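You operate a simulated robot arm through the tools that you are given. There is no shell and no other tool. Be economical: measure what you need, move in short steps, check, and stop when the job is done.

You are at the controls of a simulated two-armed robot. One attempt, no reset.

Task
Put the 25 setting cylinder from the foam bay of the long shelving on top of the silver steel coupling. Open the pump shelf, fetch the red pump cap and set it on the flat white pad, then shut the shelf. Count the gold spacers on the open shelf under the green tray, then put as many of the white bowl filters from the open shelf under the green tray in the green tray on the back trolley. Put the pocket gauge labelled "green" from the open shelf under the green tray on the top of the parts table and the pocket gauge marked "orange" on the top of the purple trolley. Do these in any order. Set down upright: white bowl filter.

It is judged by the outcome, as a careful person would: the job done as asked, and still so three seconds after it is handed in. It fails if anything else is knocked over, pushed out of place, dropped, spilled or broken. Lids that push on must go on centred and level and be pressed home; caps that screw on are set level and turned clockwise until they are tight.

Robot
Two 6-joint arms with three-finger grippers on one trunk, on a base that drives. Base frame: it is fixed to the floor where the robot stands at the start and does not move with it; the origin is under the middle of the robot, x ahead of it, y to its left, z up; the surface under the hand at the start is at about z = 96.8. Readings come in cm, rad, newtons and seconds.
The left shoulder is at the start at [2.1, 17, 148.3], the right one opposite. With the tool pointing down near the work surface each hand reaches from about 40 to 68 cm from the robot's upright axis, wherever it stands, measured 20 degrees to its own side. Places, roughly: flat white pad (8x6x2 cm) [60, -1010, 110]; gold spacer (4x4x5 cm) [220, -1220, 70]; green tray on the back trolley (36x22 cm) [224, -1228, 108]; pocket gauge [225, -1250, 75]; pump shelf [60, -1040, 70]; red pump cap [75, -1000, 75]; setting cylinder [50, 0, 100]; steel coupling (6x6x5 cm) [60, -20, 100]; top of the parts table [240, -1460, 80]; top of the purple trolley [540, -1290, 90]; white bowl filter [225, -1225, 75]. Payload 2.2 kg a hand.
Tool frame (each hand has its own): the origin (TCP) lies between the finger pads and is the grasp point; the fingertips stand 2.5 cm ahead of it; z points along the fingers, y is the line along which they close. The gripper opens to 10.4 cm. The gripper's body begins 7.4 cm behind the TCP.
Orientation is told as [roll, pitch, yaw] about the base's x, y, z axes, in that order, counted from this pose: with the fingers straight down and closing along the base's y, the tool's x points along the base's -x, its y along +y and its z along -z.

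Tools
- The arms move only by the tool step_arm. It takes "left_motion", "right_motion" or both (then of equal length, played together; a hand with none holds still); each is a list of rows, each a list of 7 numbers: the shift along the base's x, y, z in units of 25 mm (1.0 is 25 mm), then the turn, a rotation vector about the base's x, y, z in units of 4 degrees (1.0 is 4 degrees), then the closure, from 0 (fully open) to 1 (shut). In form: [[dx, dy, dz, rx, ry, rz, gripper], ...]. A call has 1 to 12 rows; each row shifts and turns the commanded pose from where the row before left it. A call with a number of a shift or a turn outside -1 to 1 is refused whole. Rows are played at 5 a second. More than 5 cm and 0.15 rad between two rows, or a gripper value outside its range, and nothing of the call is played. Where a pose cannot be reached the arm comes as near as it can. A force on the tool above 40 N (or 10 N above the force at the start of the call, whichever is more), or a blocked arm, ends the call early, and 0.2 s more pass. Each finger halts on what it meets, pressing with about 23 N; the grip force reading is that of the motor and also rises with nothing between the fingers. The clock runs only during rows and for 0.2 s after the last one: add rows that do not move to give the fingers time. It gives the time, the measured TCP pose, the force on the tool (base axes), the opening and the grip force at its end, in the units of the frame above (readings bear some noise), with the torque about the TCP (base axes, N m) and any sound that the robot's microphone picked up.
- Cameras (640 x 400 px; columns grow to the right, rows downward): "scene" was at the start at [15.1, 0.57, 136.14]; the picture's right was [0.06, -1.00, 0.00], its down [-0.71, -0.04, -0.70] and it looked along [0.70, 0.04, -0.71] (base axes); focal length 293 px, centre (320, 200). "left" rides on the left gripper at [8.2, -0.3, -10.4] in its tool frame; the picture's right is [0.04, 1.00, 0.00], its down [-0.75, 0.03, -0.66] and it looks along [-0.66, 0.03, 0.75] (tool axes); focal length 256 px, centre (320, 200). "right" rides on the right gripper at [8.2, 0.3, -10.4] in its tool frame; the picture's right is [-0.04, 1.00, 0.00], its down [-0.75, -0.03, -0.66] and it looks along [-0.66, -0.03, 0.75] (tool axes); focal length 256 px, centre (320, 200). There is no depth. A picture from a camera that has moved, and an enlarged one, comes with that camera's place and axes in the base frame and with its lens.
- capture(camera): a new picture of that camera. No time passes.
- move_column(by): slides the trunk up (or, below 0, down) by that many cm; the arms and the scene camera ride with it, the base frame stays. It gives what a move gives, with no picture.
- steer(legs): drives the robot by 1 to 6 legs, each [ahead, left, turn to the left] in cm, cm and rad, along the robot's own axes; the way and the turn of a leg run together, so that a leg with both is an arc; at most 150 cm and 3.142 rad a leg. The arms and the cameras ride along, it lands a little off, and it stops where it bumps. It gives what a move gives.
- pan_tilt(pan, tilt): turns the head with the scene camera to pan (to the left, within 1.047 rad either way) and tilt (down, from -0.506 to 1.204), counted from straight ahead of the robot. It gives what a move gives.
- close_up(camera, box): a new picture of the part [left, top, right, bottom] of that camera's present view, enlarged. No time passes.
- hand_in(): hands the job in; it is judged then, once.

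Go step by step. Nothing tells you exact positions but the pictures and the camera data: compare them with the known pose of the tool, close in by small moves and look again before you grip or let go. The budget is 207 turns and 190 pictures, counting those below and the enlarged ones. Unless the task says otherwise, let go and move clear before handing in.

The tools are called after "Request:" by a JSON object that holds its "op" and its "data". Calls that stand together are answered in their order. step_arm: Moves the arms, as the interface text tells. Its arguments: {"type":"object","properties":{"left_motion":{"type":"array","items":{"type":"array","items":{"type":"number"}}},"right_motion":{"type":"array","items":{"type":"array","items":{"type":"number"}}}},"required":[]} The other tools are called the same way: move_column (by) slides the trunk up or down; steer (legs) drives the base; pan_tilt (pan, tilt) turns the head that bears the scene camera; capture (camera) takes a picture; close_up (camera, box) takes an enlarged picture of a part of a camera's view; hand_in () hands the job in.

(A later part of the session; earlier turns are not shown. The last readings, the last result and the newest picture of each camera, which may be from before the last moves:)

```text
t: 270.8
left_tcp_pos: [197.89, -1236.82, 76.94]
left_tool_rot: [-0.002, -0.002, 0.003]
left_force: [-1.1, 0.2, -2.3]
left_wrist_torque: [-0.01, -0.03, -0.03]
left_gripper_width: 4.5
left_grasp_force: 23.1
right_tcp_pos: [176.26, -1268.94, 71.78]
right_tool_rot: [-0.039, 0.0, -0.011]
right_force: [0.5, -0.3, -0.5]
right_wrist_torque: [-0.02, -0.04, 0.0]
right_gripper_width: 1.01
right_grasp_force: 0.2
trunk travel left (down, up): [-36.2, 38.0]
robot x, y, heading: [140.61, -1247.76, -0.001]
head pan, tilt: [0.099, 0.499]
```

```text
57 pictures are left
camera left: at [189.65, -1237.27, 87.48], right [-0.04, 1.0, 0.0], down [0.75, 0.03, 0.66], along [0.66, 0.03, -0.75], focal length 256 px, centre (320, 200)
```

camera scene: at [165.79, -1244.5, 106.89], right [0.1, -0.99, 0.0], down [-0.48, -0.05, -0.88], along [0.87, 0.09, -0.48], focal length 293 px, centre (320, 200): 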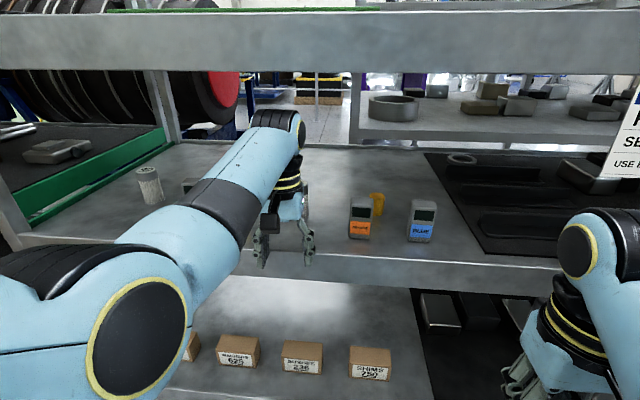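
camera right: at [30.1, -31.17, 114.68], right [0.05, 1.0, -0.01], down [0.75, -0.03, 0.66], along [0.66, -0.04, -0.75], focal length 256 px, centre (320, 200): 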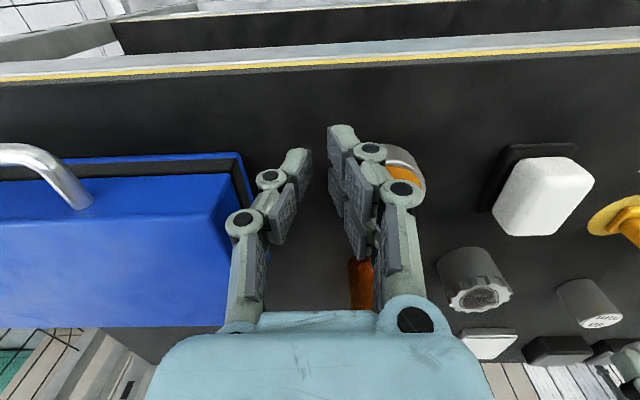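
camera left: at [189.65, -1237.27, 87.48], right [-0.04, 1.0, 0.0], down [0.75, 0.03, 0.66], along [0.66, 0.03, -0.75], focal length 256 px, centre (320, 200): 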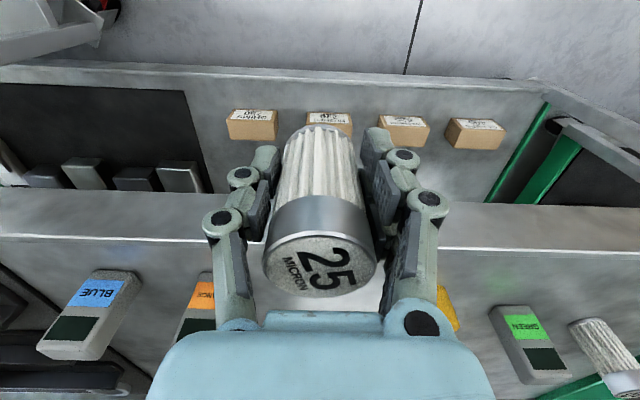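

The filter is out and upright. I'll raise the trunk to tray height and look.

Request:
{"op": "steer", "data": {"legs": [[-5, 0, 0]]}}

Request:
{"op": "move_column", "data": {"by": 38}}

Request:
{"op": "step_arm", "data": {"left_motion": [[0, 0, 0.5, 0, 0, 0, 1], [0, 0, 0.4, 0, 0, 0, 1], [0, 0, 0, 0, 0, 0, 1]]}}

Request:
{"op": "capture", "data": {"camera": "scene"}}

Request:
{"op": "capture", "data": {"camera": "left"}}

```text
t: 271.7
left_tcp_pos: [192.52, -1236.93, 77.01]
left_tool_rot: [-0.003, -0.001, 0.004]
left_force: [-0.3, -1.1, -0.9]
left_wrist_torque: [0.01, -0.04, -0.01]
left_gripper_width: 4.51
left_grasp_force: 22.7
right_tcp_pos: [171.05, -1268.87, 71.65]
right_tool_rot: [-0.041, 0.001, -0.014]
right_force: [0.7, -0.2, 0.3]
right_wrist_torque: [0.02, -0.02, 0.0]
right_gripper_width: 1.06
right_grasp_force: 0.1
trunk travel left (down, up): [-36.2, 38.0]
robot x, y, heading: [135.2, -1248.11, 0.003]
head pan, tilt: [0.099, 0.499]
```

```text
t: 275.4
left_tcp_pos: [192.61, -1236.89, 114.85]
left_tool_rot: [-0.002, 0.0, 0.004]
left_force: [0.4, 0.3, -2.3]
left_wrist_torque: [-0.01, 0.01, -0.04]
left_gripper_width: 4.47
left_grasp_force: 22.6
right_tcp_pos: [171.06, -1268.92, 109.68]
right_tool_rot: [-0.039, 0.002, -0.015]
right_force: [0.0, -0.1, -0.4]
right_wrist_torque: [0.0, 0.01, -0.02]
right_gripper_width: 1.04
right_grasp_force: 0.0
trunk travel left (down, up): [-74.2, 0.0]
robot x, y, heading: [135.41, -1248.23, 0.001]
head pan, tilt: [0.099, 0.499]
```

```text
t: 276.2
left_tcp_pos: [192.72, -1236.76, 117.28]
left_tool_rot: [-0.002, 0.0, 0.001]
left_force: [0.5, -0.7, -1.7]
left_wrist_torque: [0.0, 0.0, 0.0]
left_gripper_width: 4.48
left_grasp_force: 22.9
right_tcp_pos: [171.1, -1269.11, 109.88]
right_tool_rot: [-0.041, 0.001, -0.015]
right_force: [-0.3, -0.1, 0.8]
right_wrist_torque: [-0.03, 0.0, -0.02]
right_gripper_width: 1.06
right_grasp_force: 0.2
trunk travel left (down, up): [-74.2, 0.0]
robot x, y, heading: [135.2, -1247.77, 0.002]
head pan, tilt: [0.099, 0.499]
```

```text
56 pictures are left
camera scene: at [151.31, -1247.06, 145.39], right [0.1, -0.99, 0.0], down [-0.48, -0.05, -0.88], along [0.87, 0.09, -0.48], focal length 293 px, centre (320, 200)
```

scene: 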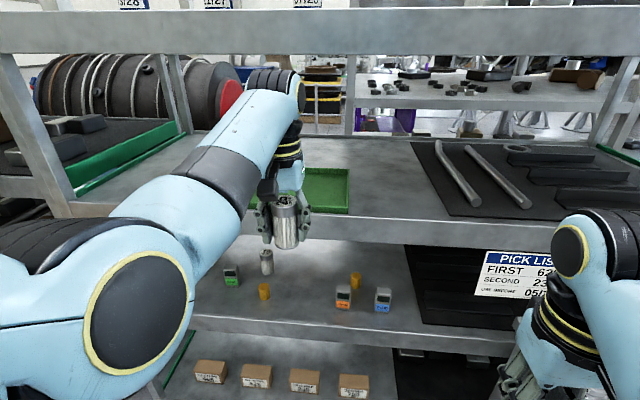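

```text
55 pictures are left
camera left: at [184.53, -1237.24, 127.78], right [-0.04, 1.0, 0.0], down [0.75, 0.03, 0.66], along [0.66, 0.03, -0.75], focal length 256 px, centre (320, 200)
```

left: 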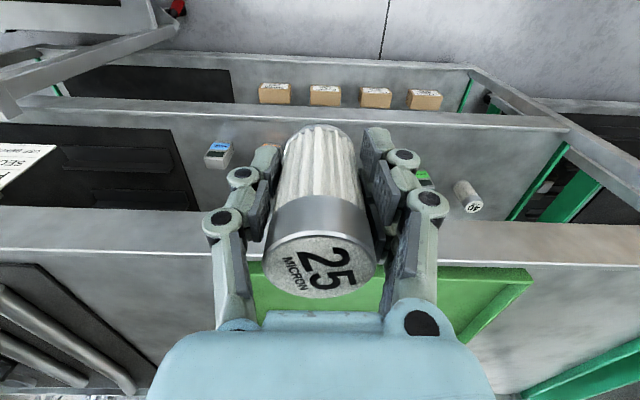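

The tray spans roughly y -1245 to -1211 and starts at x ≈ 209. The wrist has about 1.5 cm of headroom, so I'll lower half a centimetre and drive in over the tray.

Request:
{"op": "step_arm", "data": {"left_motion": [[0, 0, -0.24, 0, 0, 0, 1], [0, 0, 0, 0, 0, 0, 1]]}}

Request:
{"op": "steer", "data": {"legs": [[13, 0, 0]]}}

Request:
{"op": "steer", "data": {"legs": [[12, 0, 0]]}}

Request:
{"op": "capture", "data": {"camera": "left"}}

Request:
{"op": "capture", "data": {"camera": "scene"}}

```text
t: 276.8
left_tcp_pos: [192.68, -1236.89, 116.61]
left_tool_rot: [-0.002, -0.002, 0.003]
left_force: [0.3, -0.3, -1.7]
left_wrist_torque: [-0.03, -0.01, -0.02]
left_gripper_width: 4.5
left_grasp_force: 23.5
right_tcp_pos: [171.02, -1268.91, 109.76]
right_tool_rot: [-0.04, 0.0, -0.014]
right_force: [-0.5, 0.0, -0.2]
right_wrist_torque: [0.0, 0.0, 0.01]
right_gripper_width: 1.04
right_grasp_force: 0.1
trunk travel left (down, up): [-74.2, 0.0]
robot x, y, heading: [134.89, -1248.02, 0.002]
head pan, tilt: [0.099, 0.499]
```

```text
t: 278.1
left_tcp_pos: [205.48, -1236.75, 116.55]
left_tool_rot: [-0.001, 0.0, 0.007]
left_force: [-0.1, 0.5, -1.8]
left_wrist_torque: [-0.01, 0.04, 0.0]
left_gripper_width: 4.49
left_grasp_force: 23.0
right_tcp_pos: [184.09, -1268.74, 109.59]
right_tool_rot: [-0.04, 0.002, -0.011]
right_force: [0.0, -0.3, -0.5]
right_wrist_torque: [0.02, 0.01, -0.02]
right_gripper_width: 1.06
right_grasp_force: 0.0
trunk travel left (down, up): [-74.2, 0.0]
robot x, y, heading: [147.87, -1248.11, 0.004]
head pan, tilt: [0.099, 0.499]
```

```text
t: 279.3
left_tcp_pos: [217.21, -1236.53, 116.51]
left_tool_rot: [-0.001, -0.001, 0.007]
left_force: [-0.2, -0.2, -1.6]
left_wrist_torque: [-0.02, 0.02, 0.02]
left_gripper_width: 4.49
left_grasp_force: 22.9
right_tcp_pos: [195.8, -1268.84, 109.82]
right_tool_rot: [-0.038, 0.002, -0.01]
right_force: [-0.3, -0.4, -0.9]
right_wrist_torque: [0.0, -0.02, 0.01]
right_gripper_width: 1.03
right_grasp_force: 0.0
trunk travel left (down, up): [-74.2, 0.0]
robot x, y, heading: [159.7, -1248.01, 0.004]
head pan, tilt: [0.099, 0.499]
```

```text
54 pictures are left
camera left: at [209.09, -1237.03, 127.09], right [-0.05, 1.0, 0.0], down [0.75, 0.04, 0.66], along [0.66, 0.03, -0.75], focal length 256 px, centre (320, 200)
```

left: 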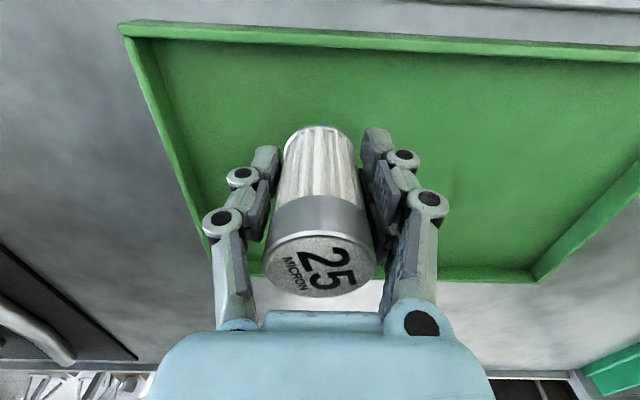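

```text
53 pictures are left
camera scene: at [175.95, -1246.89, 145.39], right [0.1, -0.99, 0.0], down [-0.48, -0.05, -0.88], along [0.87, 0.09, -0.48], focal length 293 px, centre (320, 200)
```

scene: 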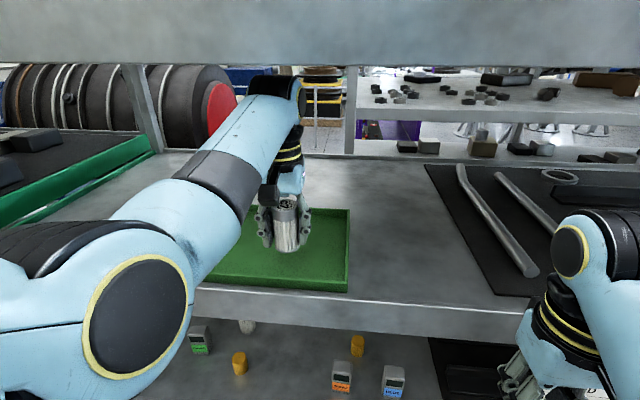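

The filter is inside the tray's outline. I'll lower it in small steps to contact.

Request:
{"op": "step_arm", "data": {"left_motion": [[0, 0, -0.4, 0, 0, 0, 1], [0, 0, -0.4, 0, 0, 0, 1], [0, 0, -0.15, 0, 0, 0, 1], [0, 0, 0, 0, 0, 0, 1]]}}

Request:
{"op": "step_arm", "data": {"left_motion": [[0, 0, -0.12, 0, 0, 0, 1], [0, 0, 0, 0, 0, 0, 1]]}}

Request:
{"op": "step_arm", "data": {"left_motion": [[0, 0, -0.1, 0, 0, 0, 1], [0, 0, 0, 0, 0, 0, 1]]}}

```text
t: 280.3
left_tcp_pos: [217.13, -1236.67, 114.27]
left_tool_rot: [-0.003, 0.002, 0.007]
left_force: [-0.4, 0.0, -1.9]
left_wrist_torque: [-0.01, 0.04, 0.02]
left_gripper_width: 4.51
left_grasp_force: 23.0
right_tcp_pos: [195.95, -1268.77, 109.77]
right_tool_rot: [-0.038, 0.002, -0.008]
right_force: [0.2, 0.2, 0.6]
right_wrist_torque: [-0.04, -0.01, -0.02]
right_gripper_width: 1.03
right_grasp_force: 0.1
trunk travel left (down, up): [-74.2, 0.0]
robot x, y, heading: [159.46, -1248.16, 0.01]
head pan, tilt: [0.099, 0.499]
```

```text
t: 280.9
left_tcp_pos: [217.1, -1236.72, 113.94]
left_tool_rot: [0.0, 0.001, 0.008]
left_force: [0.6, 0.1, -2.5]
left_wrist_torque: [0.01, 0.0, -0.01]
left_gripper_width: 4.5
left_grasp_force: 23.3
right_tcp_pos: [195.81, -1268.78, 109.81]
right_tool_rot: [-0.04, 0.001, -0.008]
right_force: [-0.7, -0.7, 0.8]
right_wrist_torque: [0.0, -0.05, -0.01]
right_gripper_width: 1.02
right_grasp_force: 0.0
trunk travel left (down, up): [-74.2, 0.0]
robot x, y, heading: [160.01, -1248.29, 0.007]
head pan, tilt: [0.099, 0.499]
```

```text
t: 281.5
left_tcp_pos: [217.0, -1236.76, 113.75]
left_tool_rot: [-0.002, -0.002, 0.007]
left_force: [-0.7, 0.4, -2.2]
left_wrist_torque: [-0.01, 0.02, -0.03]
left_gripper_width: 4.5
left_grasp_force: 22.6
right_tcp_pos: [195.74, -1268.76, 109.71]
right_tool_rot: [-0.041, 0.002, -0.008]
right_force: [0.9, 0.3, -0.7]
right_wrist_torque: [-0.02, -0.02, 0.04]
right_gripper_width: 1.02
right_grasp_force: 0.1
trunk travel left (down, up): [-74.2, 0.0]
robot x, y, heading: [159.72, -1248.34, 0.003]
head pan, tilt: [0.099, 0.499]
```

Request:
{"op": "step_arm", "data": {"left_motion": [[0, 0, -0.1, 0, 0, 0, 1], [0, 0, 0, 0, 0, 0, 1]]}}

Request:
{"op": "step_arm", "data": {"left_motion": [[0, 0, -0.1, 0, 0, 0, 1], [0, 0, 0, 0, 0, 0, 1]]}}

Request:
{"op": "step_arm", "data": {"left_motion": [[0, 0, -0.08, 0, 0, 0, 1], [0, 0, 0, 0, 0, 0, 1]]}}

Request:
{"op": "capture", "data": {"camera": "left"}}

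```text
t: 282.1
left_tcp_pos: [217.08, -1236.68, 113.51]
left_tool_rot: [-0.002, 0.0, 0.007]
left_force: [0.4, -0.1, -2.3]
left_wrist_torque: [0.02, 0.02, -0.03]
left_gripper_width: 4.49
left_grasp_force: 23.0
right_tcp_pos: [195.77, -1268.75, 109.61]
right_tool_rot: [-0.04, 0.002, -0.009]
right_force: [-0.3, 0.0, -0.1]
right_wrist_torque: [-0.01, -0.03, -0.01]
right_gripper_width: 1.06
right_grasp_force: 0.0
trunk travel left (down, up): [-74.2, 0.0]
robot x, y, heading: [159.94, -1247.9, 0.004]
head pan, tilt: [0.099, 0.499]
```

```text
t: 282.7
left_tcp_pos: [217.04, -1236.8, 113.23]
left_tool_rot: [-0.003, 0.001, 0.007]
left_force: [-0.1, -0.6, -2.4]
left_wrist_torque: [0.02, 0.02, -0.02]
left_gripper_width: 4.49
left_grasp_force: 23.6
right_tcp_pos: [195.72, -1268.82, 109.72]
right_tool_rot: [-0.039, 0.002, -0.01]
right_force: [0.0, 0.3, 0.0]
right_wrist_torque: [0.01, -0.03, 0.01]
right_gripper_width: 1.06
right_grasp_force: 0.1
trunk travel left (down, up): [-74.2, 0.0]
robot x, y, heading: [159.91, -1247.8, 0.003]
head pan, tilt: [0.099, 0.499]
```

```text
t: 283.3
left_tcp_pos: [217.12, -1236.66, 113.1]
left_tool_rot: [-0.001, -0.001, 0.007]
left_force: [-0.2, 0.7, -1.7]
left_wrist_torque: [0.01, 0.03, 0.02]
left_gripper_width: 4.47
left_grasp_force: 22.9
right_tcp_pos: [195.86, -1268.73, 109.92]
right_tool_rot: [-0.04, 0.002, -0.007]
right_force: [-0.8, 0.3, -0.3]
right_wrist_torque: [0.02, 0.01, -0.03]
right_gripper_width: 1.02
right_grasp_force: 0.1
trunk travel left (down, up): [-74.2, 0.0]
robot x, y, heading: [159.91, -1248.14, 0.01]
head pan, tilt: [0.099, 0.499]
```

```text
52 pictures are left
camera left: at [208.97, -1237.06, 123.56], right [-0.05, 1.0, 0.0], down [0.75, 0.04, 0.66], along [0.66, 0.03, -0.75], focal length 256 px, centre (320, 200)
```

left: 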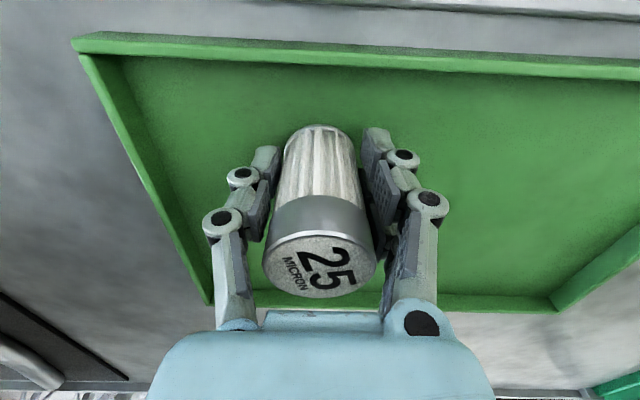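

Request:
{"op": "step_arm", "data": {"left_motion": [[0, 0, -0.1, 0, 0, 0, 1], [0, 0, -0.08, 0, 0, 0, 1], [0, 0, 0, 0, 0, 0, 1]]}}

Request:
{"op": "step_arm", "data": {"left_motion": [[0, 0, -0.1, 0, 0, 0, 1], [0, 0, -0.08, 0, 0, 0, 1], [0, 0, 0, 0, 0, 0, 1]]}}

```text
t: 284.1
left_tcp_pos: [217.11, -1236.58, 112.84]
left_tool_rot: [-0.002, -0.005, 0.006]
left_force: [0.6, 0.7, 19.3]
left_wrist_torque: [0.01, -0.16, -0.02]
left_gripper_width: 4.51
left_grasp_force: 22.4
right_tcp_pos: [195.57, -1268.82, 109.84]
right_tool_rot: [-0.04, -0.002, -0.01]
right_force: [0.5, -0.1, -0.3]
right_wrist_torque: [0.01, 0.01, 0.01]
right_gripper_width: 1.03
right_grasp_force: 0.0
trunk travel left (down, up): [-74.2, 0.0]
robot x, y, heading: [159.79, -1248.07, 0.004]
head pan, tilt: [0.099, 0.499]
```

```text
t: 284.9
left_tcp_pos: [217.02, -1236.72, 112.35]
left_tool_rot: [-0.001, -0.003, 0.006]
left_force: [1.8, 1.0, 19.0]
left_wrist_torque: [0.03, -0.21, -0.01]
left_gripper_width: 4.49
left_grasp_force: 22.9
right_tcp_pos: [195.63, -1268.88, 109.79]
right_tool_rot: [-0.04, -0.003, -0.009]
right_force: [0.0, 0.2, -0.5]
right_wrist_torque: [-0.02, 0.03, 0.01]
right_gripper_width: 1.05
right_grasp_force: 0.0
trunk travel left (down, up): [-74.2, 0.0]
robot x, y, heading: [159.28, -1247.94, 0.007]
head pan, tilt: [0.099, 0.499]
```

The filter rests on the tray floor. I'll open, rise 3 cm (fingers still around it) and reverse straight out.

Request:
{"op": "step_arm", "data": {"left_motion": [[0, 0, 0.1, 0, 0, 0, 1], [0, 0, 0, 0, 0, 0, 0.5], [0, 0, 0, 0, 0, 0, 0.35], [0, 0, 0, 0, 0, 0, 0.35], [0, 0, 0.4, 0, 0, 0, 0.35], [0, 0, 0.5, 0, 0, 0, 0.35], [0, 0, 0.35, 0, 0, 0, 0.35], [0, 0, 0, 0, 0, 0, 0.35]]}}

Request:
{"op": "capture", "data": {"camera": "left"}}

```text
t: 286.7
left_tcp_pos: [216.93, -1236.56, 115.69]
left_tool_rot: [-0.002, 0.001, 0.007]
left_force: [-0.5, -0.2, 0.6]
left_wrist_torque: [-0.01, -0.02, 0.01]
left_gripper_width: 6.74
left_grasp_force: 0.0
right_tcp_pos: [195.7, -1268.83, 109.77]
right_tool_rot: [-0.04, 0.0, -0.009]
right_force: [-0.4, 0.3, -0.2]
right_wrist_torque: [0.03, -0.02, 0.03]
right_gripper_width: 1.01
right_grasp_force: 0.0
trunk travel left (down, up): [-74.2, 0.0]
robot x, y, heading: [159.6, -1247.96, 0.005]
head pan, tilt: [0.099, 0.499]
```

```text
51 pictures are left
camera left: at [208.9, -1236.95, 126.11], right [-0.05, 1.0, 0.0], down [0.75, 0.04, 0.66], along [0.66, 0.03, -0.75], focal length 256 px, centre (320, 200)
```

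left: 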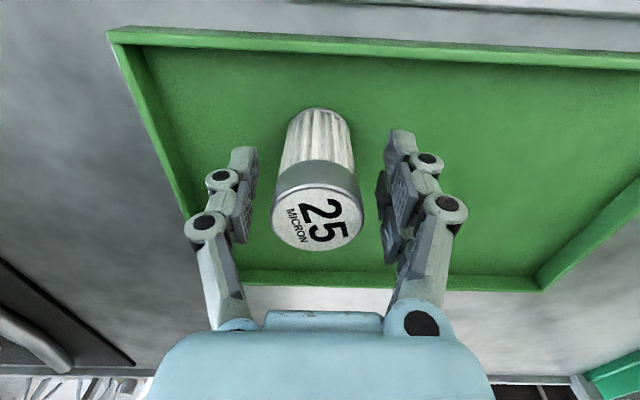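

It stands upright in the tray. I'll reverse out, lower the trunk and move over to filter 30 at about (225.7, -1196.6).

Request:
{"op": "steer", "data": {"legs": [[-28, 0, 0]]}}

Request:
{"op": "move_column", "data": {"by": -38}}

Request:
{"op": "steer", "data": {"legs": [[0, 39.8, -0.005]]}}

Request:
{"op": "steer", "data": {"legs": [[13, 0, 0]]}}

Request:
{"op": "capture", "data": {"camera": "left"}}

Request:
{"op": "capture", "data": {"camera": "scene"}}

```text
t: 288.7
left_tcp_pos: [188.07, -1236.71, 115.57]
left_tool_rot: [-0.001, -0.002, 0.006]
left_force: [-0.7, -0.5, -0.2]
left_wrist_torque: [0.02, 0.0, 0.0]
left_gripper_width: 6.76
left_grasp_force: 0.0
right_tcp_pos: [166.85, -1268.9, 109.77]
right_tool_rot: [-0.04, 0.0, -0.009]
right_force: [-0.2, 0.7, 1.1]
right_wrist_torque: [-0.01, 0.03, -0.02]
right_gripper_width: 1.03
right_grasp_force: 0.1
trunk travel left (down, up): [-74.2, 0.0]
robot x, y, heading: [130.77, -1248.41, 0.004]
head pan, tilt: [0.099, 0.499]
```

```text
t: 292.4
left_tcp_pos: [188.22, -1236.67, 77.74]
left_tool_rot: [-0.001, -0.001, 0.005]
left_force: [-0.3, 0.1, 0.4]
left_wrist_torque: [0.02, 0.04, 0.01]
left_gripper_width: 6.75
left_grasp_force: 0.1
right_tcp_pos: [166.91, -1269.0, 71.74]
right_tool_rot: [-0.04, 0.0, -0.008]
right_force: [0.3, -0.2, -0.4]
right_wrist_torque: [0.0, 0.0, -0.01]
right_gripper_width: 1.05
right_grasp_force: 0.0
trunk travel left (down, up): [-36.2, 38.0]
robot x, y, heading: [131.18, -1248.33, 0.005]
head pan, tilt: [0.099, 0.499]
```

```text
t: 294.9
left_tcp_pos: [188.16, -1197.49, 77.53]
left_tool_rot: [-0.003, 0.0, -0.005]
left_force: [-0.2, 0.7, -0.1]
left_wrist_torque: [-0.01, 0.0, 0.03]
left_gripper_width: 6.75
left_grasp_force: 0.0
right_tcp_pos: [166.58, -1229.58, 71.72]
right_tool_rot: [-0.041, 0.003, -0.021]
right_force: [-0.5, -0.1, 0.5]
right_wrist_torque: [0.0, 0.02, 0.0]
right_gripper_width: 1.07
right_grasp_force: 0.0
trunk travel left (down, up): [-36.2, 38.0]
robot x, y, heading: [130.88, -1208.29, -0.007]
head pan, tilt: [0.099, 0.499]
```

```text
t: 296.1
left_tcp_pos: [201.19, -1197.76, 77.59]
left_tool_rot: [-0.002, -0.001, -0.005]
left_force: [0.9, 0.4, -0.9]
left_wrist_torque: [-0.01, -0.01, 0.02]
left_gripper_width: 6.77
left_grasp_force: 0.0
right_tcp_pos: [179.59, -1229.62, 71.85]
right_tool_rot: [-0.039, 0.001, -0.021]
right_force: [0.4, -0.1, 0.4]
right_wrist_torque: [-0.03, 0.04, 0.01]
right_gripper_width: 1.03
right_grasp_force: 0.1
trunk travel left (down, up): [-36.2, 38.0]
robot x, y, heading: [143.87, -1208.39, -0.007]
head pan, tilt: [0.099, 0.499]
```

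```text
50 pictures are left
camera left: at [193.16, -1198.02, 88.04], right [-0.03, 1.0, 0.0], down [0.75, 0.03, 0.66], along [0.66, 0.02, -0.75], focal length 256 px, centre (320, 200)
```

left: 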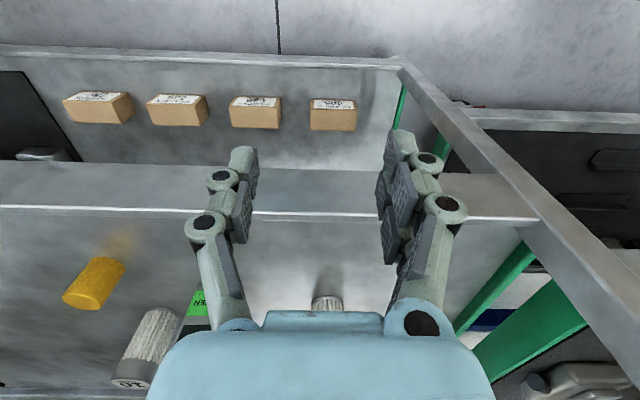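

```text
49 pictures are left
camera scene: at [160.68, -1207.57, 106.88], right [0.09, -1.0, 0.0], down [-0.48, -0.04, -0.88], along [0.87, 0.08, -0.48], focal length 293 px, centre (320, 200)
```

scene: 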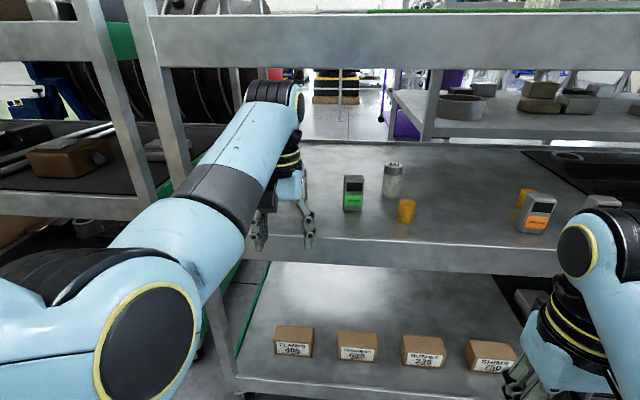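

Filter 30 is at about (227, -1196). I'll lower slightly for headroom, correct y and drive in.

Request:
{"op": "step_arm", "data": {"left_motion": [[0, 0, -0.5, 0, 0, 0, 0.35], [0, 0, 0, 0, 0, 0, 0.35]]}}

Request:
{"op": "steer", "data": {"legs": [[16, 1.7, 0.007]]}}

Request:
{"op": "capture", "data": {"camera": "left"}}

```text
t: 296.7
left_tcp_pos: [201.18, -1197.62, 76.28]
left_tool_rot: [-0.003, -0.003, -0.005]
left_force: [-0.2, 0.8, -0.6]
left_wrist_torque: [-0.04, -0.01, 0.01]
left_gripper_width: 6.76
left_grasp_force: 0.1
right_tcp_pos: [179.45, -1229.66, 71.72]
right_tool_rot: [-0.039, 0.002, -0.022]
right_force: [-0.1, -0.7, 0.1]
right_wrist_torque: [-0.01, -0.01, -0.01]
right_gripper_width: 1.05
right_grasp_force: 0.0
trunk travel left (down, up): [-36.2, 38.0]
robot x, y, heading: [143.59, -1208.46, -0.007]
head pan, tilt: [0.099, 0.499]
```

```text
t: 298.2
left_tcp_pos: [217.53, -1195.9, 76.22]
left_tool_rot: [-0.002, 0.001, -0.003]
left_force: [-0.6, 0.0, -0.3]
left_wrist_torque: [-0.01, 0.0, 0.03]
left_gripper_width: 6.73
left_grasp_force: 0.0
right_tcp_pos: [196.02, -1227.76, 71.64]
right_tool_rot: [-0.039, 0.001, -0.018]
right_force: [0.2, -0.1, -0.5]
right_wrist_torque: [-0.02, 0.02, 0.02]
right_gripper_width: 1.05
right_grasp_force: 0.0
trunk travel left (down, up): [-36.2, 38.0]
robot x, y, heading: [160.48, -1206.91, 0.004]
head pan, tilt: [0.099, 0.499]
```

```text
48 pictures are left
camera left: at [209.46, -1196.15, 86.71], right [-0.04, 1.0, 0.0], down [0.75, 0.03, 0.66], along [0.66, 0.02, -0.75], focal length 256 px, centre (320, 200)
```

left: 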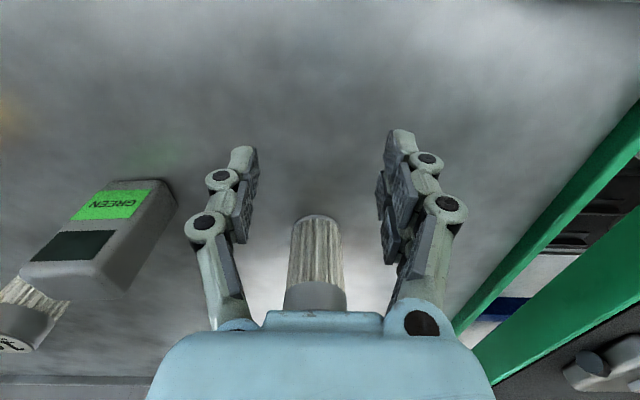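

The filter is 8 cm further in and centred. I'll advance, lower and grip.

Request:
{"op": "steer", "data": {"legs": [[8.2, 0, -0.003]]}}

Request:
{"op": "step_arm", "data": {"left_motion": [[0, 0, -0.4, 0, 0, 0, 0.35], [0, 0, -0.18, 0, 0, 0, 0.35], [0, 0, 0, 0, 0, 0, 0.35]]}}

Request:
{"op": "capture", "data": {"camera": "left"}}

```text
t: 299.2
left_tcp_pos: [226.09, -1196.05, 76.15]
left_tool_rot: [-0.002, 0.0, -0.005]
left_force: [0.1, 0.3, -0.4]
left_wrist_torque: [-0.01, -0.02, 0.03]
left_gripper_width: 6.74
left_grasp_force: 0.1
right_tcp_pos: [204.42, -1228.06, 71.78]
right_tool_rot: [-0.04, 0.001, -0.02]
right_force: [0.2, 0.7, 0.2]
right_wrist_torque: [0.01, 0.05, -0.01]
right_gripper_width: 1.03
right_grasp_force: 0.0
trunk travel left (down, up): [-36.2, 38.0]
robot x, y, heading: [168.51, -1206.5, -0.009]
head pan, tilt: [0.099, 0.499]
```

```text
t: 300.0
left_tcp_pos: [226.02, -1195.94, 74.83]
left_tool_rot: [-0.002, 0.0, -0.006]
left_force: [-0.7, -0.2, -0.2]
left_wrist_torque: [-0.02, 0.0, 0.02]
left_gripper_width: 6.75
left_grasp_force: 0.0
right_tcp_pos: [204.24, -1227.93, 71.76]
right_tool_rot: [-0.04, 0.001, -0.021]
right_force: [-0.4, 0.6, -0.7]
right_wrist_torque: [-0.02, 0.0, 0.02]
right_gripper_width: 1.04
right_grasp_force: 0.1
trunk travel left (down, up): [-36.2, 38.0]
robot x, y, heading: [168.56, -1207.03, -0.008]
head pan, tilt: [0.099, 0.499]
```

```text
47 pictures are left
camera left: at [217.9, -1196.33, 85.29], right [-0.04, 1.0, 0.0], down [0.75, 0.03, 0.66], along [0.66, 0.02, -0.75], focal length 256 px, centre (320, 200)
```

left: 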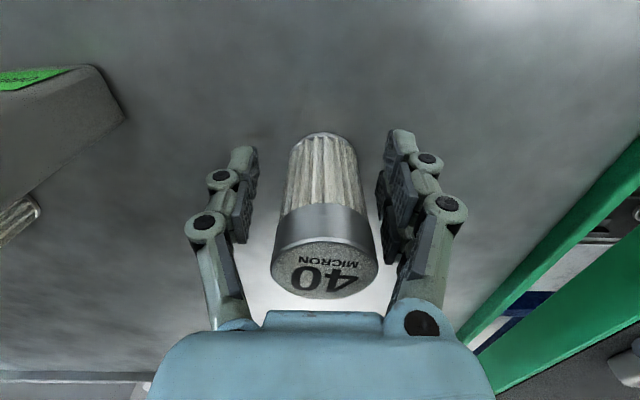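

Filter "40" is well centred. I'll grip it, lift 2 cm and reverse out.

Request:
{"op": "step_arm", "data": {"left_motion": [[0, 0, 0, 0, 0, 0, 0.7], [0, 0, 0, 0, 0, 0, 1], [0, 0, 0, 0, 0, 0, 1], [0, 0, 0, 0, 0, 0, 1], [0, 0, 0.4, 0, 0, 0, 1], [0, 0, 0.46, 0, 0, 0, 1], [0, 0, 0, 0, 0, 0, 1]]}}

Request:
{"op": "steer", "data": {"legs": [[-17, 0, 0.008]]}}

Request:
{"op": "steer", "data": {"legs": [[-16, 0, 0]]}}

Request:
{"op": "capture", "data": {"camera": "left"}}

```text
t: 301.6
left_tcp_pos: [225.97, -1196.04, 77.05]
left_tool_rot: [-0.003, 0.0, -0.006]
left_force: [-0.1, -1.0, -2.0]
left_wrist_torque: [0.01, 0.05, -0.01]
left_gripper_width: 4.44
left_grasp_force: 22.5
right_tcp_pos: [204.29, -1227.86, 71.75]
right_tool_rot: [-0.041, 0.001, -0.024]
right_force: [0.6, 0.7, -0.4]
right_wrist_torque: [-0.02, -0.03, -0.03]
right_gripper_width: 1.04
right_grasp_force: 0.1
trunk travel left (down, up): [-36.2, 38.0]
robot x, y, heading: [168.57, -1207.23, -0.006]
head pan, tilt: [0.099, 0.499]
```

```text
t: 303.1
left_tcp_pos: [208.42, -1195.62, 77.1]
left_tool_rot: [-0.002, -0.001, 0.001]
left_force: [0.0, -0.9, -1.6]
left_wrist_torque: [0.02, 0.01, -0.01]
left_gripper_width: 4.43
left_grasp_force: 22.6
right_tcp_pos: [187.02, -1227.68, 71.84]
right_tool_rot: [-0.04, 0.001, -0.014]
right_force: [0.0, 0.1, -0.4]
right_wrist_torque: [0.01, -0.03, 0.02]
right_gripper_width: 1.03
right_grasp_force: 0.2
trunk travel left (down, up): [-36.2, 38.0]
robot x, y, heading: [151.35, -1207.09, 0.002]
head pan, tilt: [0.099, 0.499]
```

```text
t: 304.5
left_tcp_pos: [192.4, -1195.61, 77.17]
left_tool_rot: [-0.002, 0.0, 0.002]
left_force: [-0.1, 0.8, -2.4]
left_wrist_torque: [-0.02, 0.04, 0.0]
left_gripper_width: 4.45
left_grasp_force: 23.1
right_tcp_pos: [170.91, -1227.85, 71.69]
right_tool_rot: [-0.04, -0.001, -0.014]
right_force: [-0.3, -0.1, 0.0]
right_wrist_torque: [0.0, -0.02, 0.01]
right_gripper_width: 1.05
right_grasp_force: 0.1
trunk travel left (down, up): [-36.2, 38.0]
robot x, y, heading: [135.26, -1206.81, 0.005]
head pan, tilt: [0.099, 0.499]
```

```text
46 pictures are left
camera left: at [184.28, -1196.0, 87.56], right [-0.04, 1.0, 0.0], down [0.75, 0.03, 0.66], along [0.66, 0.03, -0.75], focal length 256 px, centre (320, 200)
```

left: 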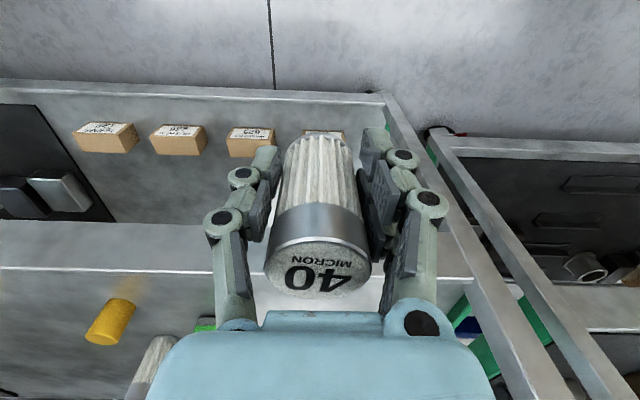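

Got it. I'll raise to tray height, shift to y ≈ -1221 and drive in over the tray.

Request:
{"op": "move_column", "data": {"by": 38}}

Request:
{"op": "steer", "data": {"legs": [[0, -25.4, 0]]}}

Request:
{"op": "step_arm", "data": {"left_motion": [[0, 0, 0.4, 0, 0, 0, 1], [0, 0, 0.3, 0, 0, 0, 1], [0, 0, 0, 0, 0, 0, 1]]}}

Request:
{"op": "steer", "data": {"legs": [[13, 0, 0]]}}

Request:
{"op": "steer", "data": {"legs": [[12, 0, 0]]}}

Request:
{"op": "capture", "data": {"camera": "left"}}

```text
t: 308.2
left_tcp_pos: [192.54, -1195.69, 115.03]
left_tool_rot: [-0.002, -0.001, 0.002]
left_force: [0.0, -0.2, -1.3]
left_wrist_torque: [0.02, 0.04, -0.05]
left_gripper_width: 4.42
left_grasp_force: 22.5
right_tcp_pos: [170.93, -1227.77, 109.73]
right_tool_rot: [-0.039, 0.003, -0.016]
right_force: [0.1, -0.7, 0.0]
right_wrist_torque: [-0.01, -0.04, -0.01]
right_gripper_width: 1.03
right_grasp_force: 0.1
trunk travel left (down, up): [-74.2, 0.0]
robot x, y, heading: [135.41, -1206.53, 0.0]
head pan, tilt: [0.099, 0.499]
```

```text
t: 310.1
left_tcp_pos: [192.68, -1221.82, 115.05]
left_tool_rot: [-0.003, 0.001, 0.004]
left_force: [0.5, 0.1, -2.0]
left_wrist_torque: [0.03, 0.03, 0.0]
left_gripper_width: 4.42
left_grasp_force: 22.4
right_tcp_pos: [171.07, -1253.95, 109.68]
right_tool_rot: [-0.039, 0.001, -0.012]
right_force: [0.3, -0.2, 0.8]
right_wrist_torque: [-0.01, 0.01, -0.01]
right_gripper_width: 1.05
right_grasp_force: 0.0
trunk travel left (down, up): [-74.2, 0.0]
robot x, y, heading: [135.11, -1232.87, 0.003]
head pan, tilt: [0.099, 0.499]
```

```text
t: 310.9
left_tcp_pos: [192.31, -1221.6, 116.73]
left_tool_rot: [-0.001, 0.0, 0.004]
left_force: [0.0, -0.4, -1.4]
left_wrist_torque: [0.01, 0.04, -0.01]
left_gripper_width: 4.46
left_grasp_force: 22.6
right_tcp_pos: [171.06, -1253.96, 109.66]
right_tool_rot: [-0.042, 0.001, -0.012]
right_force: [0.2, 0.3, -0.4]
right_wrist_torque: [0.0, 0.02, 0.01]
right_gripper_width: 1.03
right_grasp_force: 0.1
trunk travel left (down, up): [-74.2, 0.0]
robot x, y, heading: [135.36, -1233.18, 0.006]
head pan, tilt: [0.099, 0.499]
```

```text
t: 312.2
left_tcp_pos: [205.57, -1221.74, 116.82]
left_tool_rot: [0.0, -0.001, 0.003]
left_force: [1.0, 0.1, -1.4]
left_wrist_torque: [0.0, 0.01, -0.02]
left_gripper_width: 4.37
left_grasp_force: 22.6
right_tcp_pos: [184.1, -1253.94, 109.72]
right_tool_rot: [-0.039, 0.002, -0.012]
right_force: [0.4, 0.1, -0.3]
right_wrist_torque: [-0.01, -0.02, 0.0]
right_gripper_width: 1.05
right_grasp_force: 0.2
trunk travel left (down, up): [-74.2, 0.0]
robot x, y, heading: [148.51, -1232.83, 0.004]
head pan, tilt: [0.099, 0.499]
```

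```text
t: 313.4
left_tcp_pos: [217.38, -1221.63, 116.84]
left_tool_rot: [-0.002, 0.001, 0.004]
left_force: [0.3, 0.2, -1.3]
left_wrist_torque: [0.02, 0.05, -0.01]
left_gripper_width: 4.41
left_grasp_force: 22.9
right_tcp_pos: [195.78, -1253.91, 109.59]
right_tool_rot: [-0.039, 0.003, -0.015]
right_force: [-0.1, 0.0, -0.3]
right_wrist_torque: [-0.01, 0.01, 0.04]
right_gripper_width: 1.03
right_grasp_force: 0.1
trunk travel left (down, up): [-74.2, 0.0]
robot x, y, heading: [160.22, -1233.08, -0.001]
head pan, tilt: [0.099, 0.499]
```

```text
45 pictures are left
camera left: at [209.2, -1222.12, 127.27], right [-0.04, 1.0, 0.0], down [0.75, 0.03, 0.66], along [0.66, 0.03, -0.75], focal length 256 px, centre (320, 200)
```

left: 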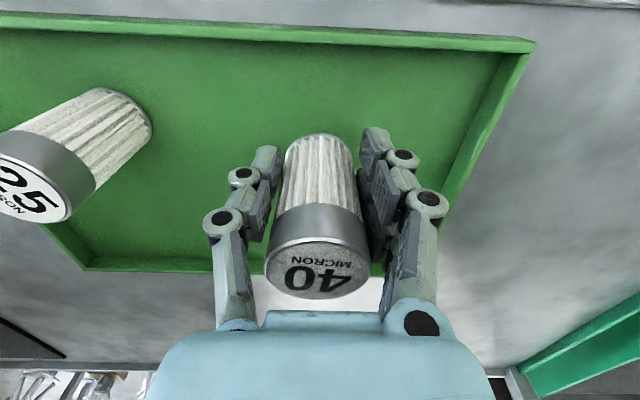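

It's over the tray, clear of filter 25. I'll lower to contact.

Request:
{"op": "step_arm", "data": {"left_motion": [[0, 0, -0.4, 0, 0, 0, 1], [0, 0, -0.4, 0, 0, 0, 1], [0, 0, -0.3, 0, 0, 0, 1], [0, 0, -0.15, 0, 0, 0, 1], [0, 0, 0, 0, 0, 0, 1]]}}

Request:
{"op": "step_arm", "data": {"left_motion": [[0, 0, -0.1, 0, 0, 0, 1], [0, 0, -0.08, 0, 0, 0, 1], [0, 0, 0, 0, 0, 0, 1]]}}

```text
t: 314.6
left_tcp_pos: [217.37, -1221.73, 113.55]
left_tool_rot: [-0.002, 0.0, 0.003]
left_force: [-0.1, -0.4, -1.2]
left_wrist_torque: [0.0, 0.02, 0.02]
left_gripper_width: 4.4
left_grasp_force: 22.5
right_tcp_pos: [195.92, -1253.99, 109.64]
right_tool_rot: [-0.041, 0.004, -0.014]
right_force: [0.3, 0.0, -0.1]
right_wrist_torque: [-0.01, -0.02, -0.04]
right_gripper_width: 1.03
right_grasp_force: 0.0
trunk travel left (down, up): [-74.2, 0.0]
robot x, y, heading: [160.25, -1233.58, 0.003]
head pan, tilt: [0.099, 0.499]
```

```text
t: 315.4
left_tcp_pos: [217.3, -1221.77, 113.2]
left_tool_rot: [0.0, -0.002, 0.004]
left_force: [0.9, 1.4, 7.5]
left_wrist_torque: [0.02, 0.01, -0.03]
left_gripper_width: 4.37
left_grasp_force: 22.7
right_tcp_pos: [195.78, -1253.94, 109.78]
right_tool_rot: [-0.037, 0.002, -0.013]
right_force: [0.1, 0.7, 0.7]
right_wrist_torque: [-0.04, -0.03, -0.01]
right_gripper_width: 1.03
right_grasp_force: 0.0
trunk travel left (down, up): [-74.2, 0.0]
robot x, y, heading: [160.24, -1233.02, -0.001]
head pan, tilt: [0.099, 0.499]
```

Contact. I'll release, rise and reverse out, then check the tray.

Request:
{"op": "step_arm", "data": {"left_motion": [[0, 0, 0, 0, 0, 0, 0.5], [0, 0, 0, 0, 0, 0, 0.35], [0, 0, 0, 0, 0, 0, 0.35], [0, 0, 0.4, 0, 0, 0, 0.35], [0, 0, 0.45, 0, 0, 0, 0.35], [0, 0, 0.2, 0, 0, 0, 0.35], [0, 0, 0, 0, 0, 0, 0.35]]}}

Request:
{"op": "steer", "data": {"legs": [[-28, 0, 0]]}}

Request:
{"op": "close_up", "data": {"camera": "scene", "box": [180, 130, 440, 320]}}

```text
t: 317.0
left_tcp_pos: [217.37, -1221.67, 115.83]
left_tool_rot: [-0.003, 0.0, 0.001]
left_force: [-0.2, 0.0, 0.3]
left_wrist_torque: [0.05, -0.02, -0.01]
left_gripper_width: 6.78
left_grasp_force: 0.1
right_tcp_pos: [195.77, -1253.94, 109.68]
right_tool_rot: [-0.04, 0.001, -0.013]
right_force: [-0.3, 0.6, 0.2]
right_wrist_torque: [-0.03, 0.02, 0.01]
right_gripper_width: 1.06
right_grasp_force: 0.0
trunk travel left (down, up): [-74.2, 0.0]
robot x, y, heading: [160.22, -1232.83, -0.003]
head pan, tilt: [0.099, 0.499]
```

```text
t: 319.0
left_tcp_pos: [189.04, -1221.71, 115.75]
left_tool_rot: [-0.002, -0.001, 0.006]
left_force: [-0.3, -0.9, -0.6]
left_wrist_torque: [-0.01, 0.0, -0.02]
left_gripper_width: 6.73
left_grasp_force: 0.0
right_tcp_pos: [167.68, -1253.93, 109.69]
right_tool_rot: [-0.041, 0.002, -0.011]
right_force: [0.0, 0.1, 0.0]
right_wrist_torque: [-0.02, 0.01, 0.03]
right_gripper_width: 1.03
right_grasp_force: 0.0
trunk travel left (down, up): [-74.2, 0.0]
robot x, y, heading: [131.93, -1233.09, 0.003]
head pan, tilt: [0.099, 0.499]
```

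```text
2.11 times, centred on (310, 225) of scene
camera zoom: at [147.85, -1232.07, 145.4], right [0.1, -0.99, 0.0], down [-0.48, -0.05, -0.88], along [0.87, 0.09, -0.48], focal length 617 px, centre (341, 147)
```

zoom: 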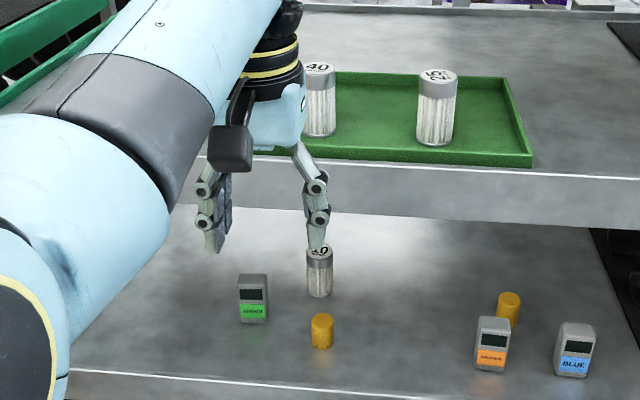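

Both filters stand upright in the tray, and the shelf shows just the two spacers. Next is the green gauge at about (222, -1210). I'll lower, align and approach.

Request:
{"op": "move_column", "data": {"by": -38}}

Request:
{"op": "step_arm", "data": {"left_motion": [[0, 0, -0.55, 0, 0, 0, 0.33], [0, 0, 0, 0, 0, 0, 0.3]]}}

Request:
{"op": "steer", "data": {"legs": [[0, 11.6, 0], [24, 0, -0.003]]}}

Request:
{"op": "capture", "data": {"camera": "left"}}

```text
t: 322.6
left_tcp_pos: [189.14, -1221.63, 77.78]
left_tool_rot: [0.0, 0.001, 0.004]
left_force: [0.4, 0.1, 0.0]
left_wrist_torque: [0.01, -0.01, 0.04]
left_gripper_width: 6.75
left_grasp_force: 0.2
right_tcp_pos: [167.69, -1253.9, 71.69]
right_tool_rot: [-0.04, 0.002, -0.011]
right_force: [1.0, -0.6, -0.5]
right_wrist_torque: [0.02, -0.01, -0.01]
right_gripper_width: 0.99
right_grasp_force: 0.0
trunk travel left (down, up): [-36.2, 38.0]
robot x, y, heading: [132.16, -1232.94, 0.005]
head pan, tilt: [0.099, 0.499]
```

```text
t: 323.2
left_tcp_pos: [189.11, -1221.63, 76.63]
left_tool_rot: [-0.001, 0.0, 0.004]
left_force: [-0.8, 0.3, 0.0]
left_wrist_torque: [0.03, -0.01, -0.05]
left_gripper_width: 7.26
left_grasp_force: 0.1
right_tcp_pos: [167.65, -1253.87, 71.83]
right_tool_rot: [-0.04, 0.001, -0.011]
right_force: [-0.2, -0.2, -0.4]
right_wrist_torque: [-0.03, 0.01, 0.0]
right_gripper_width: 1.05
right_grasp_force: 0.1
trunk travel left (down, up): [-36.2, 38.0]
robot x, y, heading: [131.63, -1233.05, 0.006]
head pan, tilt: [0.099, 0.499]
```

```text
t: 325.8
left_tcp_pos: [212.69, -1210.53, 76.39]
left_tool_rot: [-0.003, 0.0, 0.0]
left_force: [0.5, 0.1, -0.6]
left_wrist_torque: [-0.03, 0.02, -0.03]
left_gripper_width: 7.26
left_grasp_force: 0.0
right_tcp_pos: [191.23, -1242.59, 71.73]
right_tool_rot: [-0.04, 0.001, -0.017]
right_force: [-0.2, 0.1, -0.4]
right_wrist_torque: [-0.03, 0.02, 0.0]
right_gripper_width: 1.03
right_grasp_force: 0.1
trunk travel left (down, up): [-36.2, 38.0]
robot x, y, heading: [155.52, -1221.54, -0.008]
head pan, tilt: [0.099, 0.499]
```

```text
43 pictures are left
camera left: at [204.7, -1210.81, 86.92], right [-0.04, 1.0, 0.0], down [0.75, 0.03, 0.66], along [0.66, 0.02, -0.75], focal length 256 px, centre (320, 200)
```

left: 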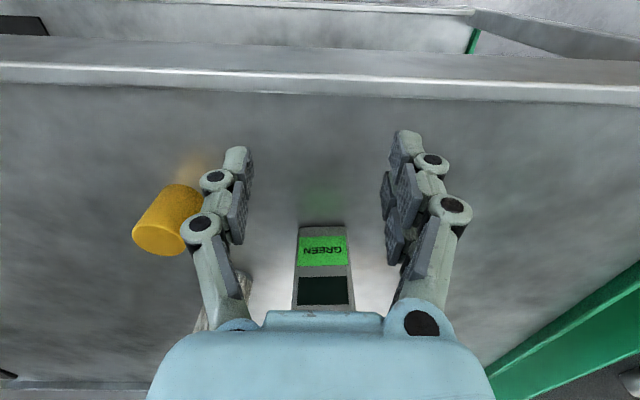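

The gauge is centred 9–10 cm further in, and the spacer stays clear of the finger. I'll advance, lower and grip.

Request:
{"op": "steer", "data": {"legs": [[9.6, 0.3, 0.005]]}}

Request:
{"op": "step_arm", "data": {"left_motion": [[0, 0, -0.4, 0, 0, 0, 0.3], [0, 0, -0.15, 0, 0, 0, 0.3], [0, 0, 0, 0, 0, 0, 0.3]]}}

Request:
{"op": "capture", "data": {"camera": "left"}}

```text
t: 326.9
left_tcp_pos: [222.33, -1209.8, 76.31]
left_tool_rot: [-0.002, 0.001, 0.003]
left_force: [0.8, -0.1, 0.2]
left_wrist_torque: [0.02, 0.02, 0.01]
left_gripper_width: 7.27
left_grasp_force: 0.2
right_tcp_pos: [200.93, -1242.17, 71.68]
right_tool_rot: [-0.04, 0.003, -0.013]
right_force: [1.6, 0.5, -0.2]
right_wrist_torque: [0.01, 0.06, -0.01]
right_gripper_width: 1.02
right_grasp_force: 0.0
trunk travel left (down, up): [-36.2, 38.0]
robot x, y, heading: [164.98, -1220.96, 0.001]
head pan, tilt: [0.099, 0.499]
```

```text
t: 327.8
left_tcp_pos: [222.26, -1209.81, 75.17]
left_tool_rot: [0.0, 0.0, 0.006]
left_force: [0.4, -0.3, 0.0]
left_wrist_torque: [-0.03, 0.0, 0.02]
left_gripper_width: 7.28
left_grasp_force: 0.1
right_tcp_pos: [200.89, -1242.08, 71.69]
right_tool_rot: [-0.039, 0.003, -0.013]
right_force: [0.1, 0.2, 0.5]
right_wrist_torque: [-0.01, -0.01, 0.0]
right_gripper_width: 1.05
right_grasp_force: 0.0
trunk travel left (down, up): [-36.2, 38.0]
robot x, y, heading: [165.14, -1221.11, 0.001]
head pan, tilt: [0.099, 0.499]
```

```text
42 pictures are left
camera left: at [214.16, -1210.1, 85.65], right [-0.04, 1.0, 0.0], down [0.75, 0.04, 0.66], along [0.66, 0.03, -0.75], focal length 256 px, centre (320, 200)
```

left: 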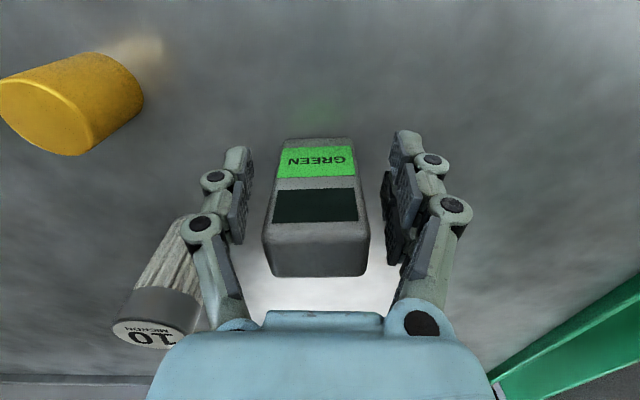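

Good alignment. I'll close, lift 2 cm and reverse out.

Request:
{"op": "step_arm", "data": {"left_motion": [[0, 0, 0, 0, 0, 0, 0.6], [0, 0, 0, 0, 0, 0, 1], [0, 0, 0, 0, 0, 0, 1], [0, 0, 0, 0, 0, 0, 1], [0, 0, 0.4, 0, 0, 0, 1], [0, 0, 0.4, 0, 0, 0, 1], [0, 0, 0, 0, 0, 0, 1]]}}

Request:
{"op": "steer", "data": {"legs": [[-16, 0, 0]]}}

Request:
{"op": "steer", "data": {"legs": [[-24, 0, 0]]}}

Request:
{"op": "capture", "data": {"camera": "left"}}

```text
t: 329.4
left_tcp_pos: [222.27, -1209.72, 77.06]
left_tool_rot: [-0.002, 0.001, 0.006]
left_force: [0.9, 0.1, -2.4]
left_wrist_torque: [-0.01, 0.01, 0.02]
left_gripper_width: 4.55
left_grasp_force: 23.6
right_tcp_pos: [200.91, -1242.05, 71.76]
right_tool_rot: [-0.039, 0.002, -0.012]
right_force: [-0.1, -0.4, -1.4]
right_wrist_torque: [-0.01, -0.04, 0.0]
right_gripper_width: 1.04
right_grasp_force: 0.0
trunk travel left (down, up): [-36.2, 38.0]
robot x, y, heading: [165.09, -1220.94, 0.004]
head pan, tilt: [0.099, 0.499]
```

```text
t: 330.8
left_tcp_pos: [206.01, -1209.45, 77.17]
left_tool_rot: [-0.001, 0.0, 0.012]
left_force: [0.3, 0.7, -2.4]
left_wrist_torque: [0.01, 0.0, -0.01]
left_gripper_width: 4.52
left_grasp_force: 22.7
right_tcp_pos: [184.87, -1242.0, 71.77]
right_tool_rot: [-0.04, 0.002, -0.004]
right_force: [-0.5, -0.9, 0.0]
right_wrist_torque: [0.02, -0.01, 0.01]
right_gripper_width: 1.08
right_grasp_force: 0.1
trunk travel left (down, up): [-36.2, 38.0]
robot x, y, heading: [149.09, -1221.09, 0.01]
head pan, tilt: [0.099, 0.499]
```

```text
t: 332.6
left_tcp_pos: [181.93, -1210.1, 77.27]
left_tool_rot: [-0.001, 0.001, 0.001]
left_force: [-1.4, -0.4, -2.4]
left_wrist_torque: [0.0, 0.0, 0.03]
left_gripper_width: 4.56
left_grasp_force: 22.2
right_tcp_pos: [160.66, -1242.3, 71.74]
right_tool_rot: [-0.039, 0.001, -0.011]
right_force: [-0.6, 0.3, 0.1]
right_wrist_torque: [0.02, 0.0, -0.01]
right_gripper_width: 1.04
right_grasp_force: 0.0
trunk travel left (down, up): [-36.2, 38.0]
robot x, y, heading: [124.54, -1221.4, 0.005]
head pan, tilt: [0.099, 0.499]
```

```text
41 pictures are left
camera left: at [173.8, -1210.41, 87.69], right [-0.04, 1.0, 0.0], down [0.75, 0.03, 0.66], along [0.66, 0.03, -0.75], focal length 256 px, centre (320, 200)
```

left: 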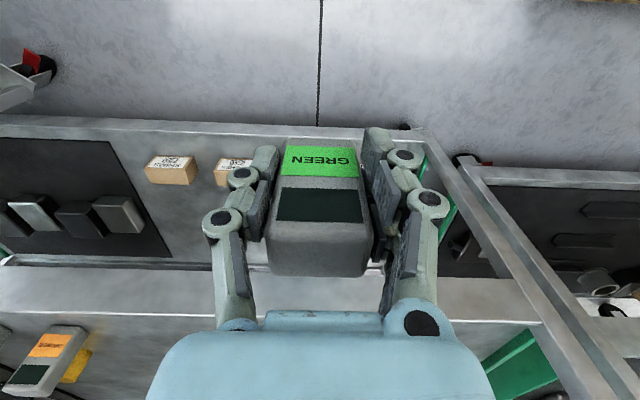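

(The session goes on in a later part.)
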